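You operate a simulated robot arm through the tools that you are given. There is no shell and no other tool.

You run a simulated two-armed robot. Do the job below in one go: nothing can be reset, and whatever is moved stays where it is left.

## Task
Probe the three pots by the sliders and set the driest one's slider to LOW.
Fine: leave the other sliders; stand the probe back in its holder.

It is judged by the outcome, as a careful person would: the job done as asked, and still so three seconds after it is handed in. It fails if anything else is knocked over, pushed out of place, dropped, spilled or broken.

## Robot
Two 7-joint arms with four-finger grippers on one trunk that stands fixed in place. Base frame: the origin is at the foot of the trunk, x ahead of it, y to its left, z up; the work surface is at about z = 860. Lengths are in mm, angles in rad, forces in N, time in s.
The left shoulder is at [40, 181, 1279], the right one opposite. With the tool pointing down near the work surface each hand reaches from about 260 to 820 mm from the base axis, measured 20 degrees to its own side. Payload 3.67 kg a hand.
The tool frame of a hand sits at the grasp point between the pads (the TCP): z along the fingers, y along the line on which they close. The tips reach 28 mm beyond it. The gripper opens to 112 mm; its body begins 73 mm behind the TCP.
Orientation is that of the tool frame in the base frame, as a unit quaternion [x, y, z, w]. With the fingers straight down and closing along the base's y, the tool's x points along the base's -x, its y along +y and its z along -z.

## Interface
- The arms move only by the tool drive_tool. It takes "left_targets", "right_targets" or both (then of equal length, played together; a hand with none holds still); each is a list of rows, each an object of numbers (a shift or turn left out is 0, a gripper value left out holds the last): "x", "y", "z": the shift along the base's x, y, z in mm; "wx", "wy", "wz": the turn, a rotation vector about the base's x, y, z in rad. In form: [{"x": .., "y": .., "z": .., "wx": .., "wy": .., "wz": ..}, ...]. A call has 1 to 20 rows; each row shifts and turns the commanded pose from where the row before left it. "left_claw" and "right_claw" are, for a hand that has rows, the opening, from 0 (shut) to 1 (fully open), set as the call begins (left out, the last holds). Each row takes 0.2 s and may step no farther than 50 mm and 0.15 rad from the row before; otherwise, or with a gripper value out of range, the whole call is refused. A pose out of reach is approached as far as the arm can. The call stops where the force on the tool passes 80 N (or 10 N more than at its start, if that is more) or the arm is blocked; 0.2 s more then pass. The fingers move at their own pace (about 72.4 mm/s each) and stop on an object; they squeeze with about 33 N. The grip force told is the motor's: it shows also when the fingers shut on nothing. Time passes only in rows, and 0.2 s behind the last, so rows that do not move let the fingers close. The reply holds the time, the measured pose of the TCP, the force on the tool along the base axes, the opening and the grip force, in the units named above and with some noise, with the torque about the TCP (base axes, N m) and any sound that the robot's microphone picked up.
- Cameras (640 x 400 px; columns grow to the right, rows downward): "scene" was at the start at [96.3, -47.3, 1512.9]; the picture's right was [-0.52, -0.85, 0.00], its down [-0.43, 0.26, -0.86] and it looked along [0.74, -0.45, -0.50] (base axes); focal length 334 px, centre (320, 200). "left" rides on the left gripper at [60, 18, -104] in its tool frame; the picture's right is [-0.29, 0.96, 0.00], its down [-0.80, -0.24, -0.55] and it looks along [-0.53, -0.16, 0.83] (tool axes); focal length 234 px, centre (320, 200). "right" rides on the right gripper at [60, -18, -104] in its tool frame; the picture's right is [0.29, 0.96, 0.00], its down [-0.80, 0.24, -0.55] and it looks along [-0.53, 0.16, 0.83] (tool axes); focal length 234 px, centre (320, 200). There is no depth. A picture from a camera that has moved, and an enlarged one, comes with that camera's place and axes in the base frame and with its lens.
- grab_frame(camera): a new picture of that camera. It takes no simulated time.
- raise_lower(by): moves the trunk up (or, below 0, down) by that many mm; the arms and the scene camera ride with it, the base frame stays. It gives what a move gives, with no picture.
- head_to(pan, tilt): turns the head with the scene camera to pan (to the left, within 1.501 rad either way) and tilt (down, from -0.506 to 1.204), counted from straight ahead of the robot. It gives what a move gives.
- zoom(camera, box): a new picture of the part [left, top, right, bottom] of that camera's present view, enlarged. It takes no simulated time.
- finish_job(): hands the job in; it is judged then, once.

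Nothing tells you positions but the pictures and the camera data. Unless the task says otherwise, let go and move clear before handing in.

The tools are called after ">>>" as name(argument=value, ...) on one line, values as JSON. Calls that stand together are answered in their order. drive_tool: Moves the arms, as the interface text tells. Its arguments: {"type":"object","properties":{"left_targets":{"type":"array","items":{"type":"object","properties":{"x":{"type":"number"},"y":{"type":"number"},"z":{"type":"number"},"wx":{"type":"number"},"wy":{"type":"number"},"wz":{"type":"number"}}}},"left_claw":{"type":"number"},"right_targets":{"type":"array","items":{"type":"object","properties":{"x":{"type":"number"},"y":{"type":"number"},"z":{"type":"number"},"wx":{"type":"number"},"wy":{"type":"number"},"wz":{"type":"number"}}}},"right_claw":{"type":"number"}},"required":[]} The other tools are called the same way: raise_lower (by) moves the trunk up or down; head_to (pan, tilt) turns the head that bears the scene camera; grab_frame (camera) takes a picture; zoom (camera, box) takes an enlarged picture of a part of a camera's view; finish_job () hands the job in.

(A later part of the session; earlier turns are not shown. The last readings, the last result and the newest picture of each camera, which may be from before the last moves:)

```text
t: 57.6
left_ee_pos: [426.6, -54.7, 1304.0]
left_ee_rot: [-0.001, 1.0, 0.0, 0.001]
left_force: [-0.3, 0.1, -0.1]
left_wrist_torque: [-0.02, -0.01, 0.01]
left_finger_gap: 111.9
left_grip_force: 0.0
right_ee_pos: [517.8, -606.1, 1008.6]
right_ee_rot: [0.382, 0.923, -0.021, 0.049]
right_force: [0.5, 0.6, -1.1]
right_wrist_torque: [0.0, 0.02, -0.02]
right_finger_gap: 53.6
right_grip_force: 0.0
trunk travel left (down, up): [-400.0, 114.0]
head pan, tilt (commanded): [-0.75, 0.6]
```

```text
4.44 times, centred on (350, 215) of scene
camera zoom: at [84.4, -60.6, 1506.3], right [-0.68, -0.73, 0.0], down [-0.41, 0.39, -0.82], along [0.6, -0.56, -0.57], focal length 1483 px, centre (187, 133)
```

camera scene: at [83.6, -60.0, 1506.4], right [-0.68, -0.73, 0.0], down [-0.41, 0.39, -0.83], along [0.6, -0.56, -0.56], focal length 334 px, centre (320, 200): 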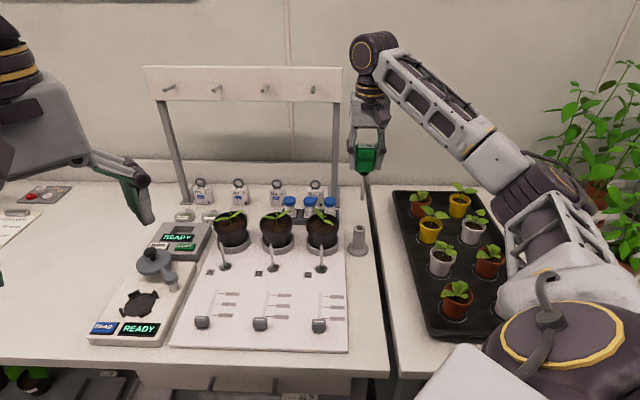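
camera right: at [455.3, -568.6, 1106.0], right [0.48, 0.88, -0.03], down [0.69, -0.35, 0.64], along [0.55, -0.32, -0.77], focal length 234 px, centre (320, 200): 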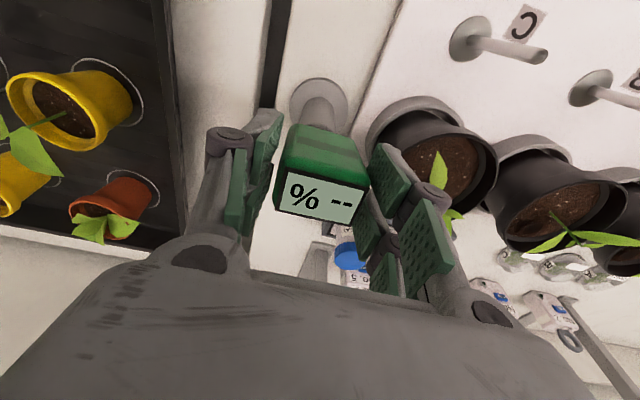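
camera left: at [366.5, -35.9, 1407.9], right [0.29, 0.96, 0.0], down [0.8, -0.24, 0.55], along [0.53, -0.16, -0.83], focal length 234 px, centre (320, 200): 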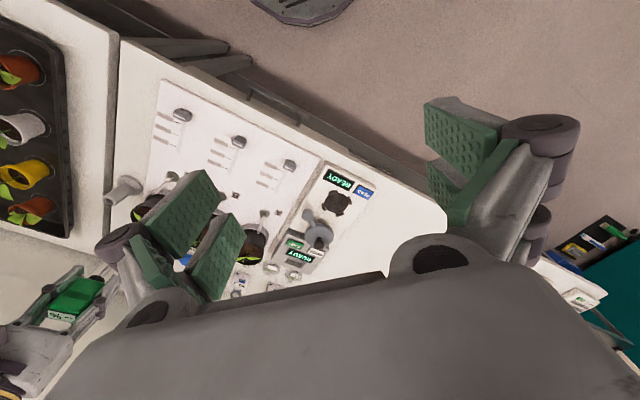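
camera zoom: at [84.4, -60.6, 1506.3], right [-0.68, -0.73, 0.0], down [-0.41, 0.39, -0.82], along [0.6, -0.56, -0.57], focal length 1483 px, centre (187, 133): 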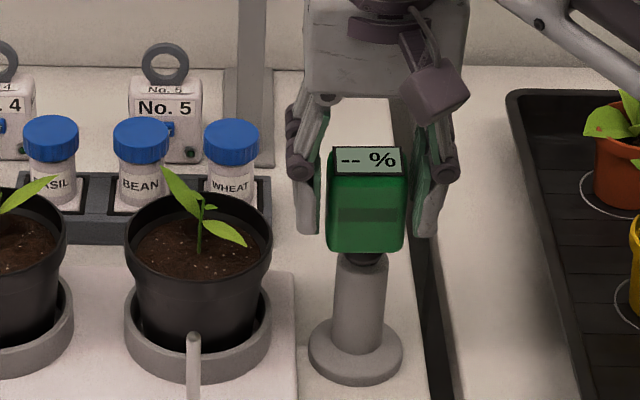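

The display now sits exactly where it should relative to the grasp point. Closing.

>>> drive_tool(right_targets=[{"z": 0}, {"z": 0}, {"z": 0}], right_claw=0.0)

>>> drive_tool(right_targets=[{"x": -1, "y": 1, "z": 13}, {"x": -1.2, "y": 1.2, "z": 16}, {"x": -1.3, "y": 1.3, "z": 17}, {"x": -1.3, "y": 1.3, "z": 17}, {"x": -1.3, "y": 1.3, "z": 17}, {"z": 20}, {"z": 20}, {"z": 20}])

>>> zoom(camera="scene", box=[300, 100, 396, 260])

>>> grab_frame(camera="right")

```text
t: 58.4
left_ee_pos: [425.9, -54.5, 1303.4]
left_ee_rot: [-0.001, 1.0, 0.0, 0.0]
left_force: [-0.3, -0.2, -0.4]
left_wrist_torque: [-0.02, -0.02, 0.0]
left_finger_gap: 112.1
left_grip_force: 0.0
right_ee_pos: [517.9, -606.8, 1008.5]
right_ee_rot: [0.383, 0.922, -0.022, 0.05]
right_force: [0.7, -2.4, 0.2]
right_wrist_torque: [-0.16, 0.03, -0.04]
right_finger_gap: 45.6
right_grip_force: 32.8
trunk travel left (down, up): [-400.0, 114.0]
head pan, tilt (commanded): [-0.75, 0.6]
```

```text
t: 60.2
left_ee_pos: [425.6, -53.8, 1302.5]
left_ee_rot: [-0.001, 1.0, -0.001, 0.0]
left_force: [0.1, 0.1, 0.3]
left_wrist_torque: [-0.02, -0.01, -0.03]
left_finger_gap: 112.2
left_grip_force: 0.0
right_ee_pos: [510.3, -598.4, 1148.5]
right_ee_rot: [0.383, 0.922, -0.02, 0.05]
right_force: [0.2, 0.5, -0.9]
right_wrist_torque: [-0.03, 0.03, 0.02]
right_finger_gap: 45.4
right_grip_force: 33.2
trunk travel left (down, up): [-400.0, 114.0]
head pan, tilt (commanded): [-0.75, 0.6]
```

```text
2.50 times, centred on (348, 180) of scene
camera zoom: at [83.5, -60.2, 1506.4], right [-0.68, -0.73, 0.0], down [-0.41, 0.39, -0.83], along [0.6, -0.56, -0.56], focal length 834 px, centre (250, 250)
```

zoom: 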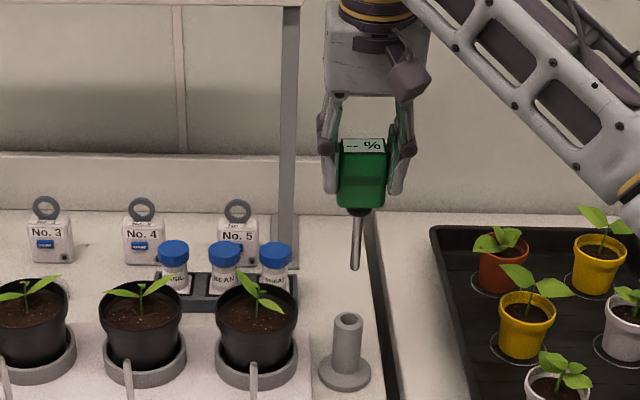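

```text
taken
camera right: at [447.5, -561.8, 1246.3], right [0.47, 0.88, -0.03], down [0.69, -0.35, 0.64], along [0.55, -0.32, -0.77], focal length 234 px, centre (320, 200)
```

right: 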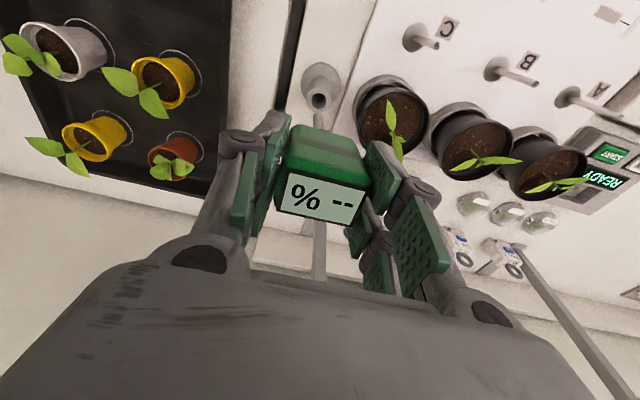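

Held squarely. I'll straighten the hand to vertical and move the needle above pot C's dimple behind the stem.

>>> drive_tool(right_targets=[{"wx": 0.038, "wy": 0.038, "x": 0, "y": 0, "z": 5}, {"wx": 0.038, "wy": 0.038, "z": 5}, {"x": 25, "y": 9.4}, {"x": 25, "y": 9.4}, {"x": 25, "y": 9.4}, {"x": 23.7, "y": 9.2}])

>>> grab_frame(camera="right")

>>> zoom(camera="scene", box=[276, 110, 372, 250])

>>> zoom(camera="right", box=[250, 40, 410, 240])

```text
t: 61.6
left_ee_pos: [428.4, -53.0, 1303.2]
left_ee_rot: [0.0, 1.0, -0.001, -0.001]
left_force: [-0.2, -0.2, -0.1]
left_wrist_torque: [0.01, 0.04, 0.0]
left_finger_gap: 112.1
left_grip_force: 0.1
right_ee_pos: [611.9, -562.6, 1158.9]
right_ee_rot: [0.384, 0.923, 0.0, 0.0]
right_force: [0.2, -0.9, -0.8]
right_wrist_torque: [-0.02, 0.0, 0.0]
right_finger_gap: 45.4
right_grip_force: 32.7
trunk travel left (down, up): [-400.0, 114.0]
head pan, tilt (commanded): [-0.75, 0.6]
```

```text
taken
camera right: at [556.4, -532.3, 1263.3], right [0.47, 0.88, 0.0], down [0.73, -0.39, 0.55], along [0.49, -0.26, -0.83], focal length 234 px, centre (320, 200)
```

right: 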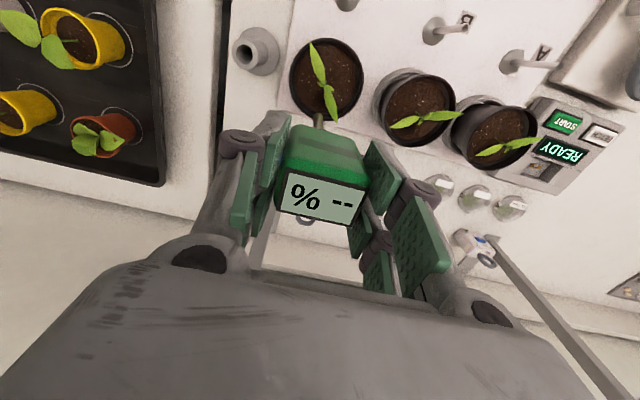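

```text
2.86 times, centred on (324, 180) of scene
camera zoom: at [85.6, -59.8, 1506.2], right [-0.68, -0.73, 0.0], down [-0.41, 0.39, -0.82], along [0.6, -0.56, -0.57], focal length 953 px, centre (309, 257)
```

zoom: 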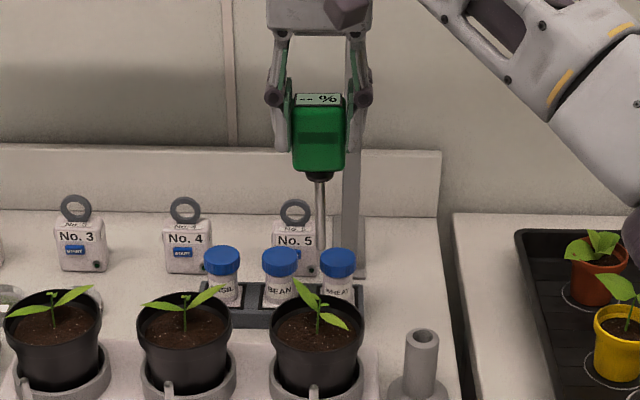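

```text
2.00 times, centred on (330, 140) of right
camera zoom: at [556.4, -532.3, 1263.3], right [0.47, 0.88, 0.0], down [0.73, -0.39, 0.55], along [0.49, -0.26, -0.83], focal length 468 px, centre (300, 320)
```

zoom: 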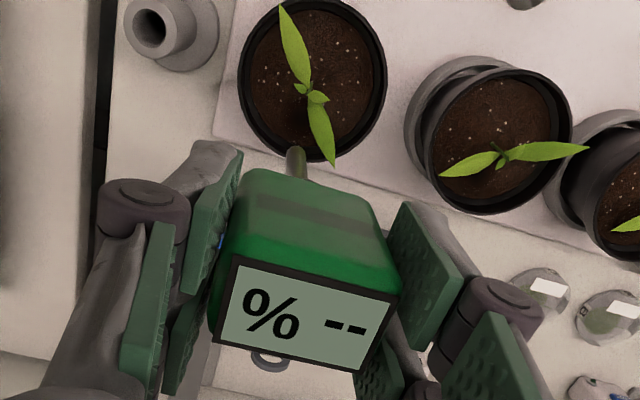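

>>> zoom(camera="scene", box=[300, 165, 348, 235])

>>> zoom(camera="right", box=[285, 35, 369, 135])

>>> zoom(camera="right", box=[376, 65, 466, 150])

```text
5.71 times, centred on (324, 200) of scene
camera zoom: at [85.6, -59.8, 1506.2], right [-0.68, -0.73, 0.0], down [-0.41, 0.39, -0.82], along [0.6, -0.56, -0.57], focal length 1906 px, centre (297, 200)
```

zoom: 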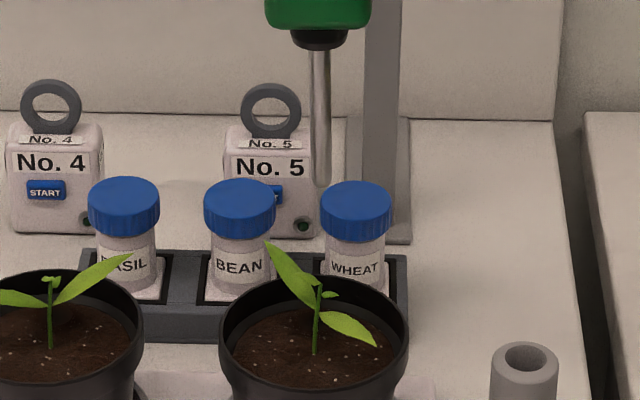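

```text
4.00 times, centred on (327, 85) of right
camera zoom: at [556.4, -532.3, 1263.3], right [0.47, 0.88, 0.0], down [0.73, -0.39, 0.55], along [0.49, -0.26, -0.83], focal length 937 px, centre (292, 660)
```

zoom: 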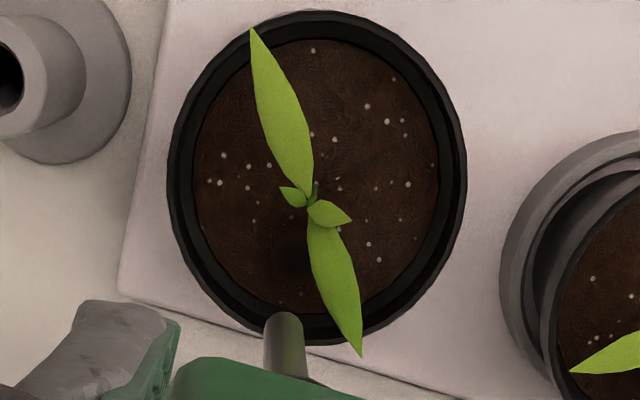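

```text
4.71 times, centred on (421, 108) of right
camera zoom: at [556.4, -532.3, 1263.3], right [0.47, 0.88, 0.0], down [0.73, -0.39, 0.55], along [0.49, -0.26, -0.83], focal length 1102 px, centre (-155, 635)
```

zoom: 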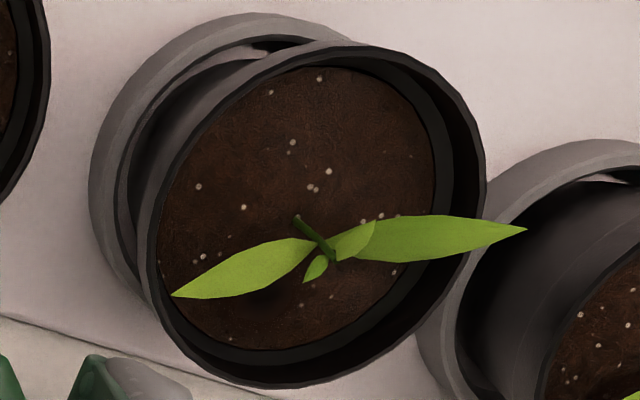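

The dimple in pot C is near (606.5, -559), with the rear leaf just beside it. I'll shift a few millimetres to line up and lower to just above leaf height to re-check.

>>> drive_tool(right_targets=[{"x": -5.5, "y": 3.8}, {"z": -15}, {"z": -15}])

>>> zoom(camera="scene", box=[300, 165, 348, 235])

>>> zoom(camera="right", box=[275, 45, 375, 145])

```text
t: 62.4
left_ee_pos: [426.7, -54.3, 1302.3]
left_ee_rot: [-0.001, 1.0, -0.001, 0.0]
left_force: [-0.8, 0.3, 0.3]
left_wrist_torque: [0.0, -0.02, 0.0]
left_finger_gap: 112.2
left_grip_force: 0.1
right_ee_pos: [605.9, -558.7, 1127.3]
right_ee_rot: [0.383, 0.924, 0.001, -0.001]
right_force: [0.3, -0.2, -1.3]
right_wrist_torque: [-0.01, 0.02, 0.0]
right_finger_gap: 45.4
right_grip_force: 33.0
trunk travel left (down, up): [-400.0, 114.0]
head pan, tilt (commanded): [-0.75, 0.6]
```

```text
5.71 times, centred on (324, 200) of scene
camera zoom: at [84.0, -61.1, 1506.3], right [-0.68, -0.73, 0.0], down [-0.41, 0.39, -0.82], along [0.6, -0.56, -0.57], focal length 1906 px, centre (297, 200)
```

zoom: 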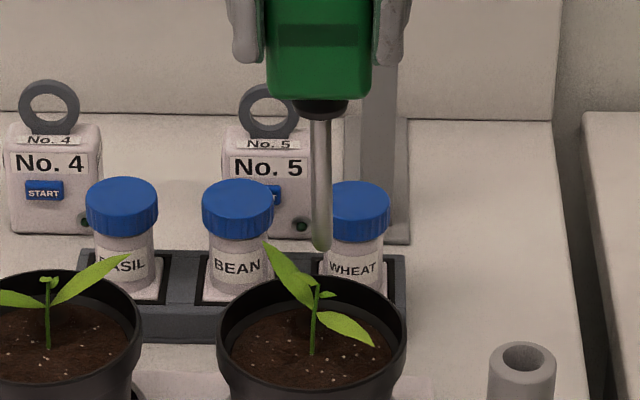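

```text
4.00 times, centred on (325, 95) of right
camera zoom: at [549.5, -529.0, 1232.6], right [0.47, 0.88, 0.0], down [0.73, -0.4, 0.55], along [0.49, -0.26, -0.83], focal length 937 px, centre (300, 620)
```

zoom: 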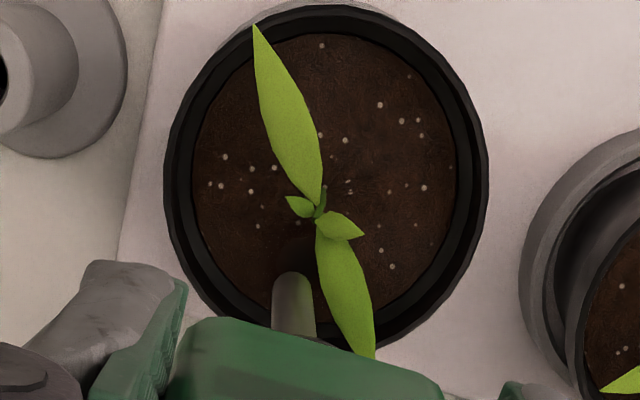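

The needle is over the dimple with a few millimetres of clearance to the leaf. Lowering gently into it.

>>> drive_tool(right_targets=[{"z": -12}, {"z": -12}, {"z": -10}, {"z": -6}, {"z": -5}])

>>> zoom(camera="right", box=[250, 60, 410, 240])

>>> zoom(camera="scene", box=[290, 165, 350, 240])

```text
t: 63.6
left_ee_pos: [427.5, -53.3, 1303.1]
left_ee_rot: [-0.001, 1.0, 0.0, 0.0]
left_force: [-0.5, -0.3, -0.1]
left_wrist_torque: [0.03, -0.02, 0.02]
left_finger_gap: 112.1
left_grip_force: 0.1
right_ee_pos: [606.2, -559.8, 1082.6]
right_ee_rot: [0.383, 0.924, 0.0, 0.0]
right_force: [0.3, 0.0, -1.0]
right_wrist_torque: [-0.03, -0.01, -0.04]
right_finger_gap: 45.4
right_grip_force: 32.9
trunk travel left (down, up): [-400.0, 114.0]
head pan, tilt (commanded): [-0.75, 0.6]
```

```text
2.22 times, centred on (330, 150) of right
camera zoom: at [549.6, -528.8, 1187.8], right [0.47, 0.88, 0.0], down [0.73, -0.39, 0.55], along [0.49, -0.26, -0.83], focal length 520 px, centre (298, 311)
```

zoom: 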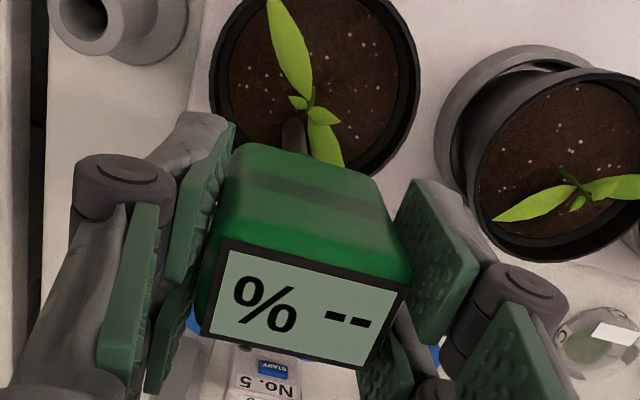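

```text
5.33 times, centred on (320, 202) of scene
camera zoom: at [84.0, -60.7, 1506.3], right [-0.68, -0.73, 0.0], down [-0.41, 0.39, -0.82], along [0.6, -0.56, -0.57], focal length 1779 px, centre (320, 187)
```

zoom: 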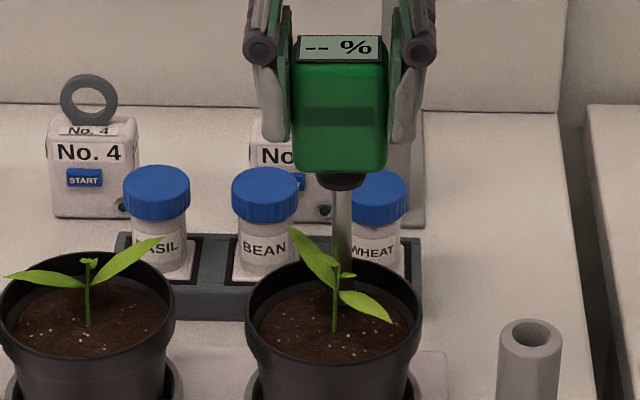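

No force so far. Going deeper in 5 mm steps.

>>> drive_tool(right_targets=[{"z": -5}, {"z": -5}, {"z": -5}, {"z": 0}])

>>> zoom(camera="right", box=[250, 60, 410, 240])

>>> zoom(camera="scene", box=[290, 165, 350, 240])

```text
t: 64.6
left_ee_pos: [425.2, -54.1, 1302.3]
left_ee_rot: [-0.001, 1.0, 0.0, 0.0]
left_force: [0.1, 0.2, -0.9]
left_wrist_torque: [0.0, 0.02, -0.01]
left_finger_gap: 112.1
left_grip_force: 0.1
right_ee_pos: [603.8, -558.3, 1068.2]
right_ee_rot: [0.383, 0.924, 0.0, 0.0]
right_force: [-0.9, 0.9, -0.5]
right_wrist_torque: [0.03, 0.02, 0.02]
right_finger_gap: 45.6
right_grip_force: 33.1
trunk travel left (down, up): [-400.0, 114.0]
head pan, tilt (commanded): [-0.75, 0.6]
```

```text
2.22 times, centred on (330, 150) of right
camera zoom: at [549.2, -528.8, 1172.9], right [0.47, 0.88, 0.0], down [0.73, -0.4, 0.55], along [0.49, -0.26, -0.83], focal length 520 px, centre (298, 311)
```

zoom: 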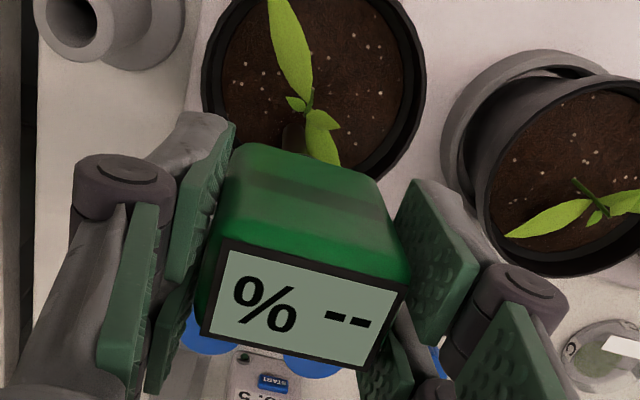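

```text
5.33 times, centred on (320, 202) of scene
camera zoom: at [83.9, -60.6, 1506.3], right [-0.68, -0.73, 0.0], down [-0.41, 0.39, -0.82], along [0.6, -0.56, -0.57], focal length 1779 px, centre (320, 187)
```

zoom: 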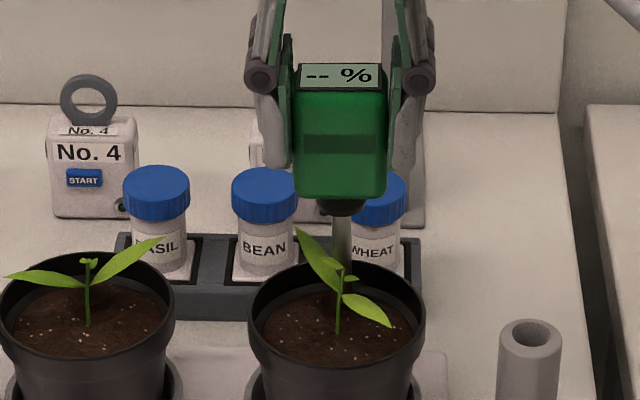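

The needle is now deeper than before with almost no force, so the dimple is right. I'll ease it 1.5 mm toward the stem to stay off the pot wall and continue down.

>>> drive_tool(right_targets=[{"x": -1, "y": 1, "z": 0}, {"z": -5}, {"z": -5}, {"z": 0}, {"z": 0}])

>>> zoom(camera="right", box=[250, 60, 410, 240])

>>> zoom(camera="scene", box=[290, 165, 350, 240])

```text
t: 65.8
left_ee_pos: [425.6, -54.7, 1302.8]
left_ee_rot: [-0.001, 1.0, -0.001, 0.0]
left_force: [-0.3, -0.3, -0.4]
left_wrist_torque: [0.02, 0.0, 0.02]
left_finger_gap: 112.0
left_grip_force: 0.0
right_ee_pos: [604.7, -559.0, 1058.5]
right_ee_rot: [0.382, 0.924, 0.0, 0.0]
right_force: [0.6, -0.3, 0.0]
right_wrist_torque: [-0.04, -0.01, 0.03]
right_finger_gap: 45.5
right_grip_force: 33.0
trunk travel left (down, up): [-400.0, 114.0]
head pan, tilt (commanded): [-0.75, 0.6]
```

```text
2.22 times, centred on (330, 150) of right
camera zoom: at [548.8, -527.9, 1162.8], right [0.47, 0.88, 0.0], down [0.73, -0.39, 0.55], along [0.49, -0.26, -0.83], focal length 520 px, centre (298, 311)
```

zoom: 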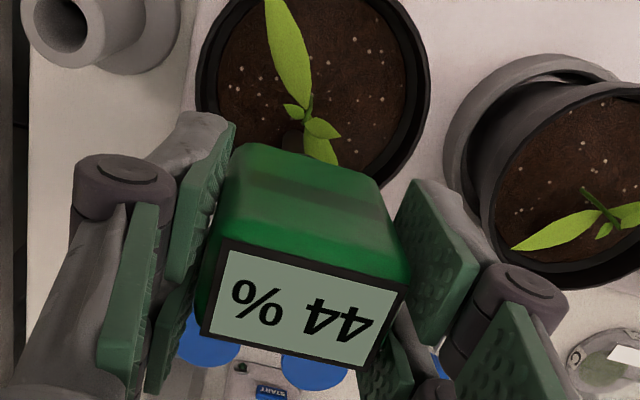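

```text
5.33 times, centred on (320, 202) of scene
camera zoom: at [84.0, -60.6, 1506.3], right [-0.68, -0.73, 0.0], down [-0.41, 0.39, -0.82], along [0.6, -0.56, -0.57], focal length 1779 px, centre (320, 187)
```

zoom: 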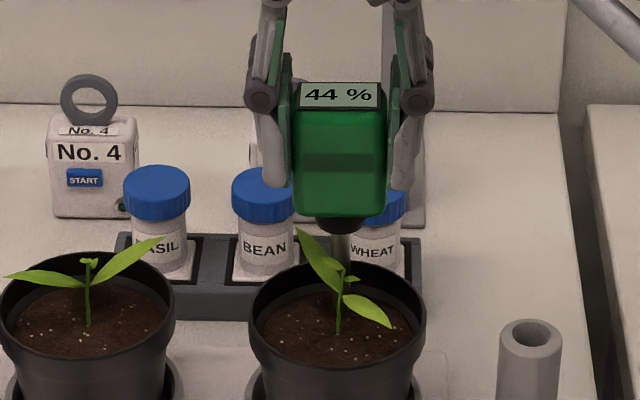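

The display reads 44 % in pot C. I'll wait a moment to make sure it is settled.

>>> drive_tool(right_targets=[{"z": 0}, {"z": 0}, {"z": 0}, {"z": 0}, {"z": 0}, {"z": 0}, {"z": 0}, {"z": 0}, {"z": 0}, {"z": 0}, {"z": 0}, {"z": 0}])

>>> zoom(camera="scene", box=[290, 165, 350, 240])

```text
t: 68.4
left_ee_pos: [426.0, -54.2, 1303.6]
left_ee_rot: [-0.001, 1.0, 0.0, 0.0]
left_force: [0.2, -0.3, 0.1]
left_wrist_torque: [-0.01, 0.02, -0.02]
left_finger_gap: 111.7
left_grip_force: 0.1
right_ee_pos: [605.1, -558.9, 1057.6]
right_ee_rot: [0.382, 0.924, 0.0, 0.001]
right_force: [-0.4, 0.6, -0.9]
right_wrist_torque: [-0.06, -0.02, 0.02]
right_finger_gap: 45.5
right_grip_force: 32.9
trunk travel left (down, up): [-400.0, 114.0]
head pan, tilt (commanded): [-0.75, 0.6]
```

```text
5.33 times, centred on (320, 202) of scene
camera zoom: at [84.0, -60.6, 1506.3], right [-0.68, -0.73, 0.0], down [-0.41, 0.39, -0.82], along [0.6, -0.56, -0.57], focal length 1779 px, centre (320, 187)
```

zoom: 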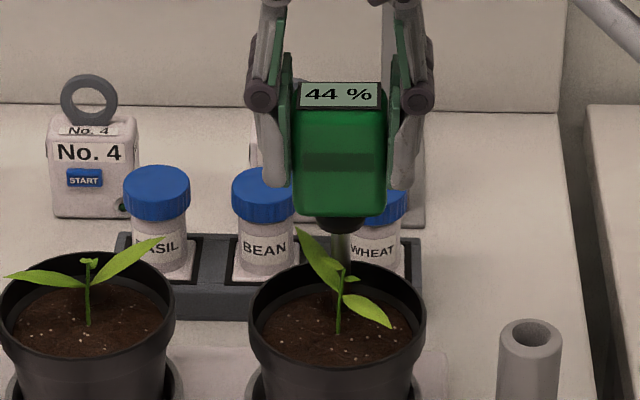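

Pot C reads a steady 44 %. I'll lift straight out and move to pot B's dimple.

>>> drive_tool(right_targets=[{"z": 10}, {"z": 15}, {"z": 20}, {"z": 20}, {"z": 20}, {"z": 20}, {"x": 22.5, "y": 22.5}, {"x": 22.5, "y": 22.5}, {"x": 22.5, "y": 22.5}, {"x": 22.5, "y": 22.7}])

>>> zoom(camera="scene", box=[240, 130, 336, 240])

>>> zoom(camera="right", box=[260, 30, 380, 140])

>>> grab_frame(camera="scene")

```text
t: 70.6
left_ee_pos: [427.5, -52.7, 1302.4]
left_ee_rot: [0.0, 1.0, -0.001, 0.0]
left_force: [0.5, 0.5, 0.0]
left_wrist_torque: [-0.02, 0.01, -0.02]
left_finger_gap: 112.1
left_grip_force: 0.1
right_ee_pos: [697.2, -465.4, 1163.4]
right_ee_rot: [0.384, 0.923, -0.001, 0.0]
right_force: [-1.0, 0.5, -1.9]
right_wrist_torque: [-0.04, 0.01, -0.02]
right_finger_gap: 45.8
right_grip_force: 32.8
trunk travel left (down, up): [-400.0, 114.0]
head pan, tilt (commanded): [-0.75, 0.6]
```

```text
3.64 times, centred on (288, 185) of scene
camera zoom: at [85.7, -58.8, 1506.3], right [-0.68, -0.73, 0.0], down [-0.41, 0.38, -0.82], along [0.6, -0.56, -0.57], focal length 1213 px, centre (436, 254)
```

zoom: 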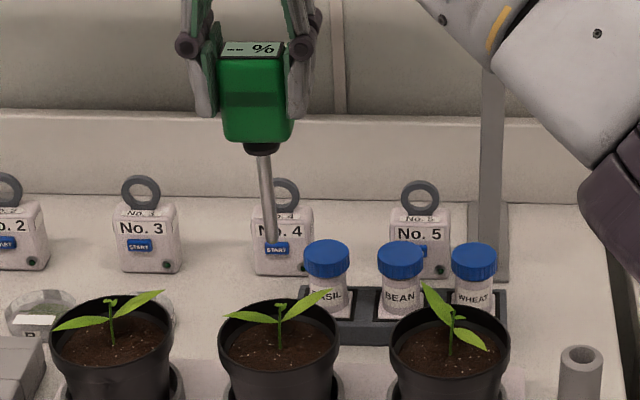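

```text
3.64 times, centred on (320, 85) of right
camera zoom: at [641.5, -435.5, 1267.7], right [0.47, 0.88, 0.0], down [0.73, -0.39, 0.55], along [0.49, -0.26, -0.83], focal length 852 px, centre (320, 618)
```

zoom: 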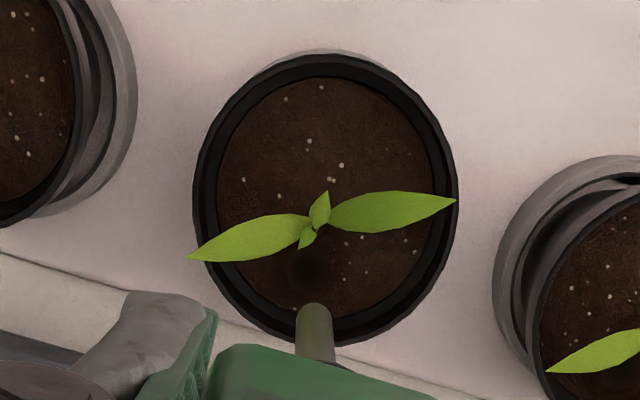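

```text
taken
camera scene: at [85.7, -58.8, 1506.3], right [-0.68, -0.73, 0.0], down [-0.41, 0.38, -0.82], along [0.6, -0.56, -0.57], focal length 334 px, centre (320, 200)
```

scene: 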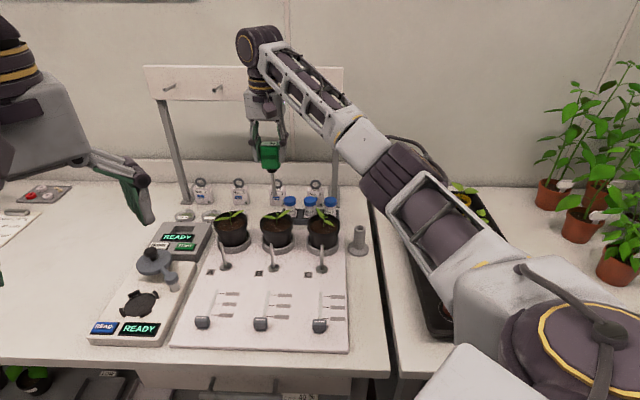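

Pot B's dimple shows clearly just ahead of the needle. I'll shift (-2, -3) mm and lower to just above the leaves to check.

>>> drive_tool(right_targets=[{"x": -2, "y": -3}, {"z": -15}, {"z": -15}])

>>> zoom(camera="scene", box=[240, 155, 312, 240])

>>> zoom(camera="right", box=[260, 30, 380, 140])

```text
t: 71.4
left_ee_pos: [427.0, -54.2, 1303.9]
left_ee_rot: [-0.001, 1.0, 0.0, -0.001]
left_force: [0.1, -0.2, 1.1]
left_wrist_torque: [0.01, -0.03, 0.0]
left_finger_gap: 111.8
left_grip_force: 0.1
right_ee_pos: [692.2, -470.1, 1134.5]
right_ee_rot: [0.383, 0.924, 0.0, 0.0]
right_force: [0.3, 0.2, -1.5]
right_wrist_torque: [-0.01, 0.02, -0.01]
right_finger_gap: 45.4
right_grip_force: 32.8
trunk travel left (down, up): [-400.0, 114.0]
head pan, tilt (commanded): [-0.75, 0.6]
```

```text
4.71 times, centred on (276, 198) of scene
camera zoom: at [84.1, -61.1, 1506.3], right [-0.68, -0.73, 0.0], down [-0.41, 0.39, -0.82], along [0.6, -0.56, -0.57], focal length 1570 px, centre (527, 212)
```

zoom: 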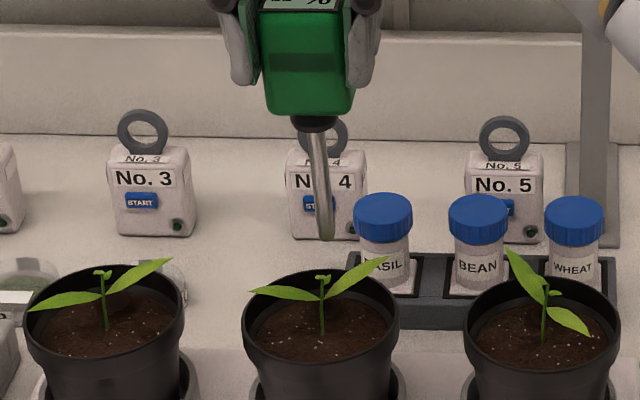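

```text
3.64 times, centred on (320, 85) of right
camera zoom: at [637.4, -441.0, 1238.0], right [0.47, 0.88, 0.0], down [0.73, -0.4, 0.55], along [0.49, -0.26, -0.83], focal length 852 px, centre (320, 618)
```

zoom: 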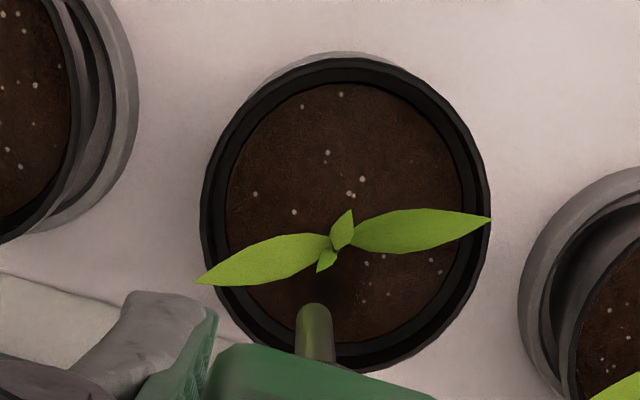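

I'll centre on the dimple with a (+3.5, +1.4) mm shift, then lower into it.

>>> drive_tool(right_targets=[{"x": 3.5, "y": 1.4}, {"z": -10}, {"z": -10}, {"z": -10}, {"z": -10}, {"z": -8}, {"z": 0}])

>>> zoom(camera="scene", box=[240, 155, 312, 240])

>>> zoom(camera="right", box=[250, 60, 410, 240])

```text
t: 73.0
left_ee_pos: [425.7, -54.5, 1303.6]
left_ee_rot: [-0.001, 1.0, 0.0, 0.0]
left_force: [0.1, 0.0, 0.0]
left_wrist_torque: [-0.02, -0.04, 0.0]
left_finger_gap: 112.0
left_grip_force: 0.0
right_ee_pos: [694.7, -469.4, 1085.2]
right_ee_rot: [0.384, 0.923, 0.0, 0.001]
right_force: [0.1, 0.1, -0.9]
right_wrist_torque: [-0.01, -0.01, 0.03]
right_finger_gap: 45.6
right_grip_force: 33.5
trunk travel left (down, up): [-400.0, 114.0]
head pan, tilt (commanded): [-0.75, 0.6]
```

```text
4.71 times, centred on (276, 198) of scene
camera zoom: at [84.0, -60.5, 1506.3], right [-0.68, -0.73, 0.0], down [-0.41, 0.39, -0.82], along [0.6, -0.56, -0.57], focal length 1570 px, centre (527, 212)
```

zoom: 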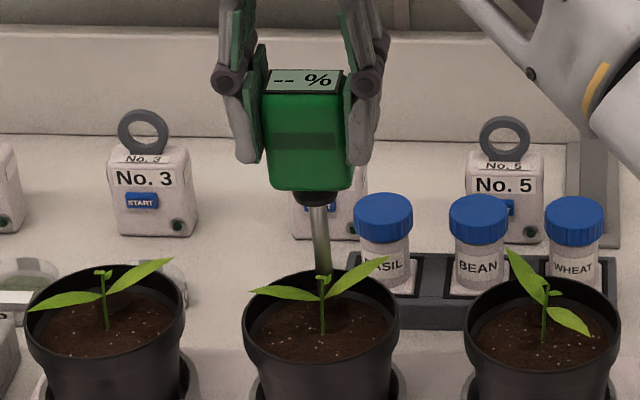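

```text
2.22 times, centred on (330, 150) of right
camera zoom: at [640.1, -438.8, 1190.2], right [0.47, 0.88, 0.0], down [0.73, -0.39, 0.55], along [0.49, -0.26, -0.83], focal length 520 px, centre (298, 311)
```

zoom: 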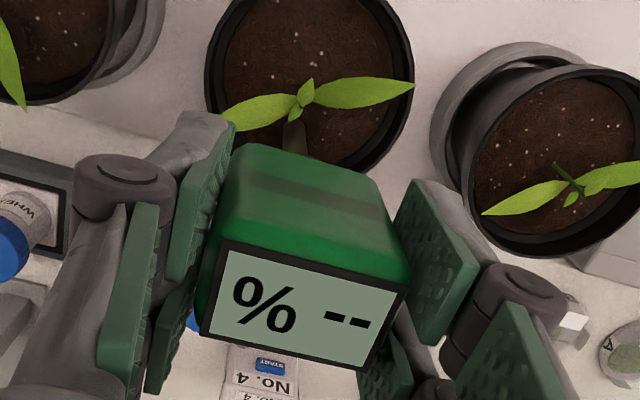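

Still force-free and behind the stem. Going into the dimple in small steps.

>>> drive_tool(right_targets=[{"z": -5}, {"z": -5}, {"z": -5}, {"z": 0}])

>>> drive_tool(right_targets=[{"z": -5}, {"z": -5}, {"z": 0}, {"z": 0}, {"z": 0}])

>>> zoom(camera="scene", box=[240, 155, 312, 240])

>>> zoom(camera="right", box=[250, 60, 410, 240])

```text
t: 74.0
left_ee_pos: [426.4, -53.4, 1302.0]
left_ee_rot: [0.0, 1.0, -0.001, 0.0]
left_force: [1.0, -0.3, -0.1]
left_wrist_torque: [0.0, 0.0, 0.02]
left_finger_gap: 112.2
left_grip_force: 0.1
right_ee_pos: [696.1, -469.2, 1070.3]
right_ee_rot: [0.383, 0.924, 0.0, 0.0]
right_force: [0.2, -1.6, -0.8]
right_wrist_torque: [-0.14, -0.1, 0.01]
right_finger_gap: 45.6
right_grip_force: 32.8
trunk travel left (down, up): [-400.0, 114.0]
head pan, tilt (commanded): [-0.75, 0.6]
```

```text
t: 75.2
left_ee_pos: [425.8, -53.4, 1303.2]
left_ee_rot: [0.0, 1.0, 0.0, -0.001]
left_force: [-0.8, 0.3, 0.9]
left_wrist_torque: [0.03, -0.04, -0.01]
left_finger_gap: 111.9
left_grip_force: 0.0
right_ee_pos: [696.7, -468.9, 1060.3]
right_ee_rot: [0.382, 0.924, 0.001, 0.0]
right_force: [0.0, -0.9, -1.0]
right_wrist_torque: [-0.07, -0.03, 0.02]
right_finger_gap: 45.5
right_grip_force: 32.8
trunk travel left (down, up): [-400.0, 114.0]
head pan, tilt (commanded): [-0.75, 0.6]
```

```text
4.71 times, centred on (276, 198) of scene
camera zoom: at [84.1, -60.6, 1506.3], right [-0.68, -0.73, 0.0], down [-0.41, 0.39, -0.82], along [0.6, -0.56, -0.57], focal length 1570 px, centre (527, 212)
```

zoom: 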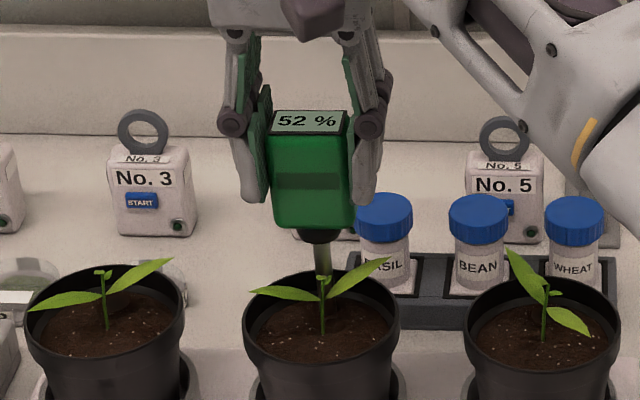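

```text
2.22 times, centred on (330, 150) of right
camera zoom: at [640.2, -439.2, 1164.8], right [0.47, 0.88, 0.0], down [0.73, -0.39, 0.55], along [0.49, -0.26, -0.83], focal length 520 px, centre (298, 311)
```

zoom: 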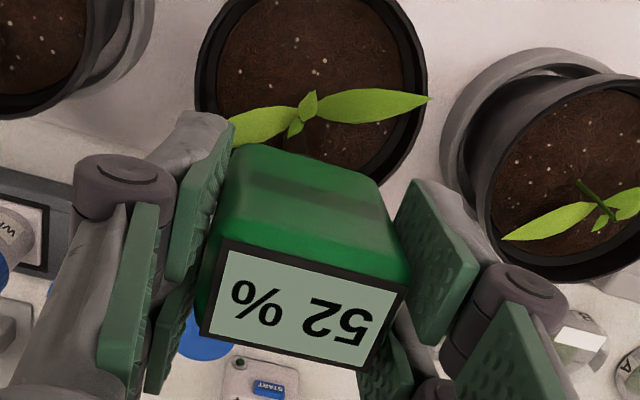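

Pot B reads 52 %. A short wait to confirm, then on to pot A.

>>> drive_tool(right_targets=[{"z": 0}, {"z": 0}, {"z": 0}, {"z": 0}, {"z": 0}, {"z": 0}, {"z": 0}])

>>> zoom(camera="scene", box=[270, 170, 302, 190])

>>> drive_tool(right_targets=[{"z": 10}, {"z": 15}, {"z": 20}, {"z": 20}, {"z": 20}, {"z": 20}, {"x": 22, "y": 22}, {"x": 22, "y": 22}, {"x": 22, "y": 22}, {"x": 21.5, "y": 21.5}, {"z": 0}, {"z": 0}])

>>> zoom(camera="scene", box=[190, 130, 286, 240])

>>> zoom(camera="right", box=[260, 30, 380, 140])

>>> grab_frame(camera="scene")

```text
t: 76.8
left_ee_pos: [425.9, -53.9, 1302.4]
left_ee_rot: [-0.002, 1.0, 0.0, 0.0]
left_force: [-1.1, 0.2, 0.1]
left_wrist_torque: [0.01, 0.0, 0.03]
left_finger_gap: 112.0
left_grip_force: 0.0
right_ee_pos: [696.1, -469.6, 1061.4]
right_ee_rot: [0.382, 0.924, 0.001, 0.0]
right_force: [-0.4, 0.7, -1.0]
right_wrist_torque: [-0.01, -0.03, -0.01]
right_finger_gap: 45.5
right_grip_force: 33.4
trunk travel left (down, up): [-400.0, 114.0]
head pan, tilt (commanded): [-0.75, 0.6]
```

```text
16.00 times, centred on (286, 180) of scene
camera zoom: at [84.1, -60.5, 1506.3], right [-0.68, -0.73, 0.0], down [-0.41, 0.39, -0.82], along [0.6, -0.56, -0.57], focal length 5337 px, centre (864, 520)
```

zoom: 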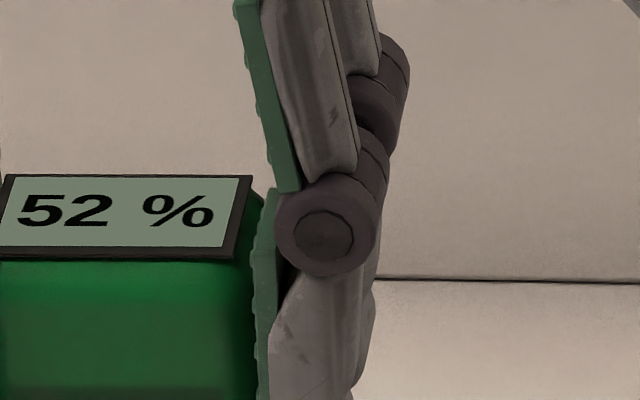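

```text
t: 79.4
left_ee_pos: [425.6, -53.7, 1303.4]
left_ee_rot: [-0.001, 1.0, 0.0, 0.0]
left_force: [0.5, 1.0, 0.2]
left_wrist_torque: [-0.04, -0.01, 0.01]
left_finger_gap: 112.1
left_grip_force: 0.0
right_ee_pos: [774.4, -382.4, 1168.0]
right_ee_rot: [0.382, 0.924, -0.001, 0.0]
right_force: [-0.8, -0.3, -1.5]
right_wrist_torque: [0.0, -0.01, 0.0]
right_finger_gap: 45.6
right_grip_force: 32.5
right hand out of reach, approached as far as the arm can: row 10
trunk travel left (down, up): [-400.0, 114.0]
head pan, tilt (commanded): [-0.75, 0.6]
```

```text
3.64 times, centred on (238, 185) of scene
camera zoom: at [84.1, -60.3, 1506.3], right [-0.68, -0.73, 0.0], down [-0.41, 0.39, -0.82], along [0.6, -0.56, -0.57], focal length 1213 px, centre (618, 254)
```

zoom: 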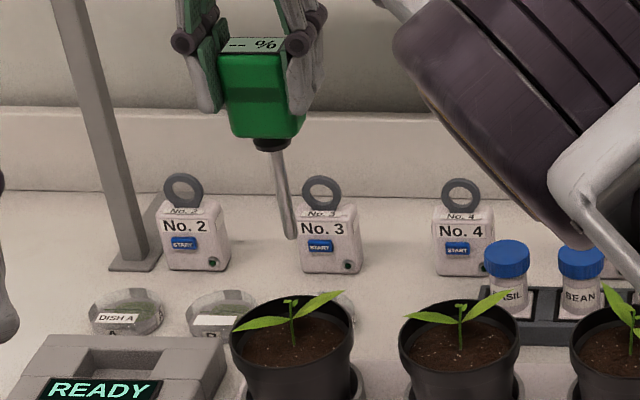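

```text
3.64 times, centred on (320, 85) of right
camera zoom: at [720.0, -352.4, 1270.4], right [0.47, 0.88, 0.0], down [0.73, -0.39, 0.55], along [0.49, -0.26, -0.83], focal length 852 px, centre (320, 618)
```

zoom: 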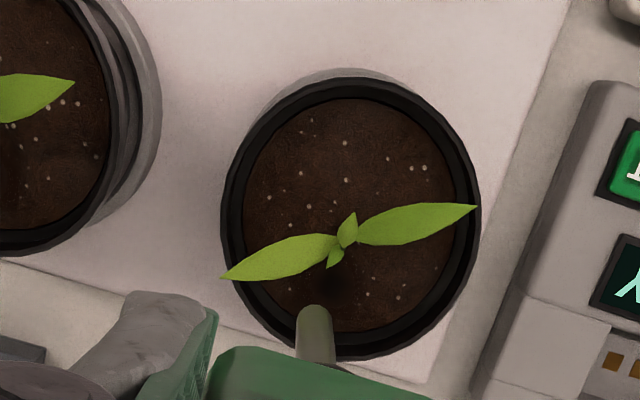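

```text
taken
camera scene: at [84.1, -60.3, 1506.3], right [-0.68, -0.73, 0.0], down [-0.41, 0.39, -0.82], along [0.6, -0.56, -0.57], focal length 334 px, centre (320, 200)
```

scene: 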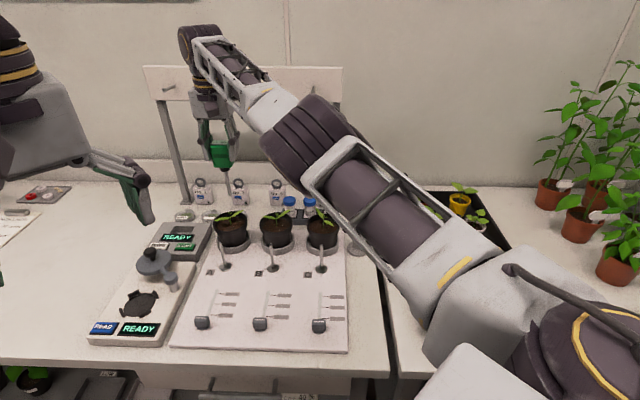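

Pot B is a steady 52 %. Pot A is at the edge of the arm's reach: I'm 9 mm short at this height, but lowering should gain reach, so I'll test that while staying above the leaves.

>>> drive_tool(right_targets=[{"z": -10}, {"z": -10}, {"z": -10}, {"z": 0}, {"z": 0}])

>>> zoom(camera="right", box=[260, 30, 380, 140])

>>> zoom(camera="scene", box=[190, 130, 286, 240])

```text
t: 80.6
left_ee_pos: [425.2, -52.2, 1303.4]
left_ee_rot: [0.0, 1.0, 0.0, 0.0]
left_force: [0.1, 0.1, 0.6]
left_wrist_torque: [0.03, -0.01, 0.0]
left_finger_gap: 111.8
left_grip_force: 0.0
right_ee_pos: [775.6, -382.2, 1135.6]
right_ee_rot: [0.383, 0.924, 0.0, 0.0]
right_force: [1.1, 0.2, -1.6]
right_wrist_torque: [0.02, 0.0, 0.0]
right_finger_gap: 45.4
right_grip_force: 32.9
trunk travel left (down, up): [-400.0, 114.0]
head pan, tilt (commanded): [-0.75, 0.6]
```

```text
3.64 times, centred on (320, 85) of right
camera zoom: at [719.4, -352.7, 1240.4], right [0.47, 0.88, 0.0], down [0.73, -0.39, 0.55], along [0.49, -0.26, -0.83], focal length 852 px, centre (320, 618)
```

zoom: 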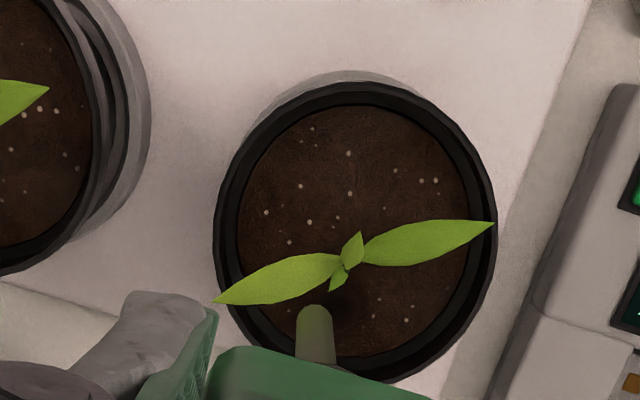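

```text
3.64 times, centred on (238, 185) of scene
camera zoom: at [84.1, -60.3, 1506.3], right [-0.68, -0.73, 0.0], down [-0.41, 0.39, -0.82], along [0.6, -0.56, -0.57], focal length 1213 px, centre (618, 254)
```

zoom: 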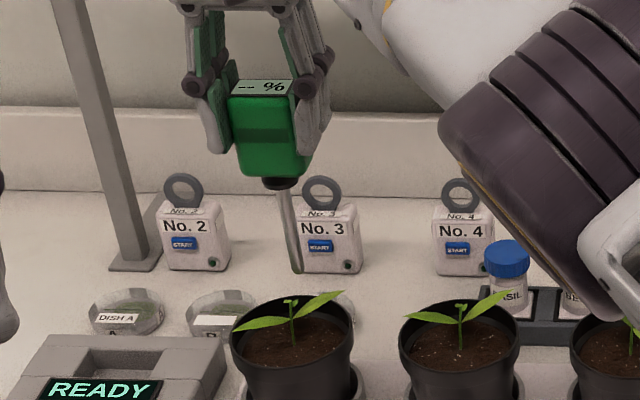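

The commanded pose was clamped to what was reachable. At this lower height I'll try the remaining 9 mm.

>>> drive_tool(right_targets=[{"x": 4.5, "y": 0.5}, {"x": 4.5, "y": 0.5}, {"z": 0}, {"z": 0}])

>>> zoom(camera="right", box=[260, 30, 380, 140])

```text
t: 81.6
left_ee_pos: [425.2, -54.0, 1303.6]
left_ee_rot: [-0.001, 1.0, -0.001, 0.0]
left_force: [0.0, 1.1, 0.1]
left_wrist_torque: [-0.01, 0.01, 0.0]
left_finger_gap: 111.8
left_grip_force: 0.0
right_ee_pos: [779.5, -382.2, 1136.7]
right_ee_rot: [0.383, 0.924, 0.0, 0.0]
right_force: [-0.1, 0.2, -1.7]
right_wrist_torque: [0.0, 0.02, -0.01]
right_finger_gap: 45.3
right_grip_force: 32.9
right hand out of reach, approached as far as the arm can: row 2
trunk travel left (down, up): [-400.0, 114.0]
head pan, tilt (commanded): [-0.75, 0.6]
```

```text
3.64 times, centred on (320, 85) of right
camera zoom: at [723.9, -351.8, 1240.2], right [0.47, 0.88, 0.0], down [0.73, -0.39, 0.55], along [0.49, -0.26, -0.83], focal length 852 px, centre (320, 618)
```

zoom: 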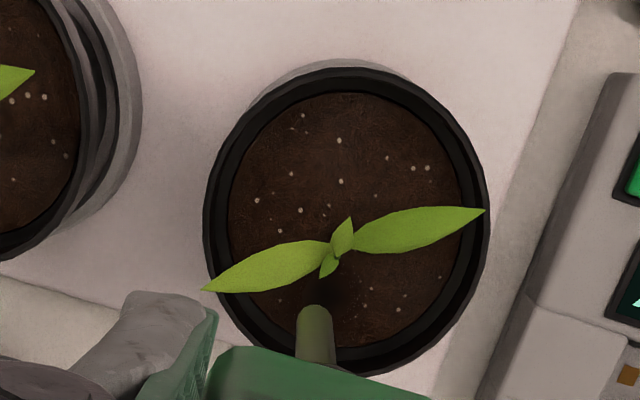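

>>> drive_tool(right_targets=[{"z": -10}, {"z": -10}, {"z": -8}, {"x": 3, "y": 0.7}, {"x": 2, "y": 0.5}, {"z": 0}])

>>> zoom(camera="right", box=[260, 30, 380, 140])

>>> zoom(camera="scene", box=[200, 150, 272, 240])

```text
t: 83.0
left_ee_pos: [426.3, -54.0, 1302.9]
left_ee_rot: [-0.001, 1.0, 0.0, 0.0]
left_force: [-0.3, -0.5, -0.1]
left_wrist_torque: [0.0, 0.0, 0.05]
left_finger_gap: 112.1
left_grip_force: 0.1
right_ee_pos: [782.7, -380.7, 1108.5]
right_ee_rot: [0.383, 0.924, 0.0, 0.0]
right_force: [0.7, 0.2, -1.1]
right_wrist_torque: [0.01, 0.02, -0.01]
right_finger_gap: 45.5
right_grip_force: 32.8
trunk travel left (down, up): [-400.0, 114.0]
head pan, tilt (commanded): [-0.75, 0.6]
```

```text
3.64 times, centred on (320, 85) of right
camera zoom: at [727.0, -351.4, 1212.2], right [0.47, 0.88, 0.0], down [0.73, -0.39, 0.55], along [0.49, -0.26, -0.83], focal length 852 px, centre (320, 618)
```

zoom: 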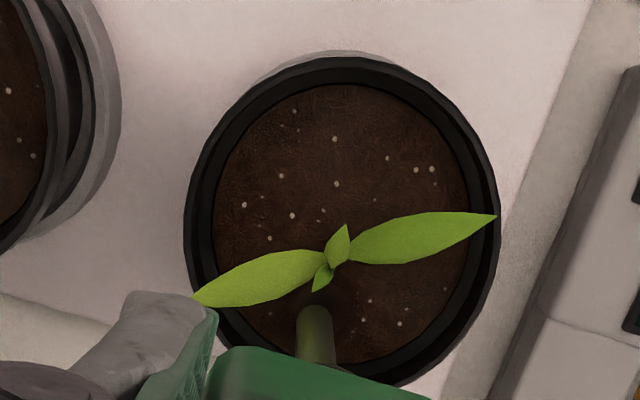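

```text
4.44 times, centred on (236, 195) of scene
camera zoom: at [84.3, -60.8, 1506.3], right [-0.68, -0.73, 0.0], down [-0.41, 0.39, -0.82], along [0.6, -0.56, -0.57], focal length 1483 px, centre (693, 222)
```

zoom: 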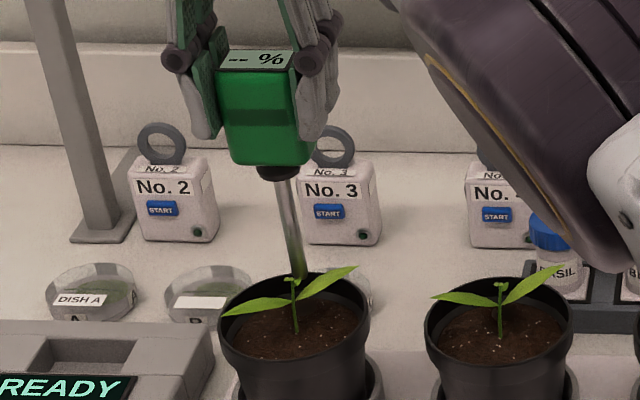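

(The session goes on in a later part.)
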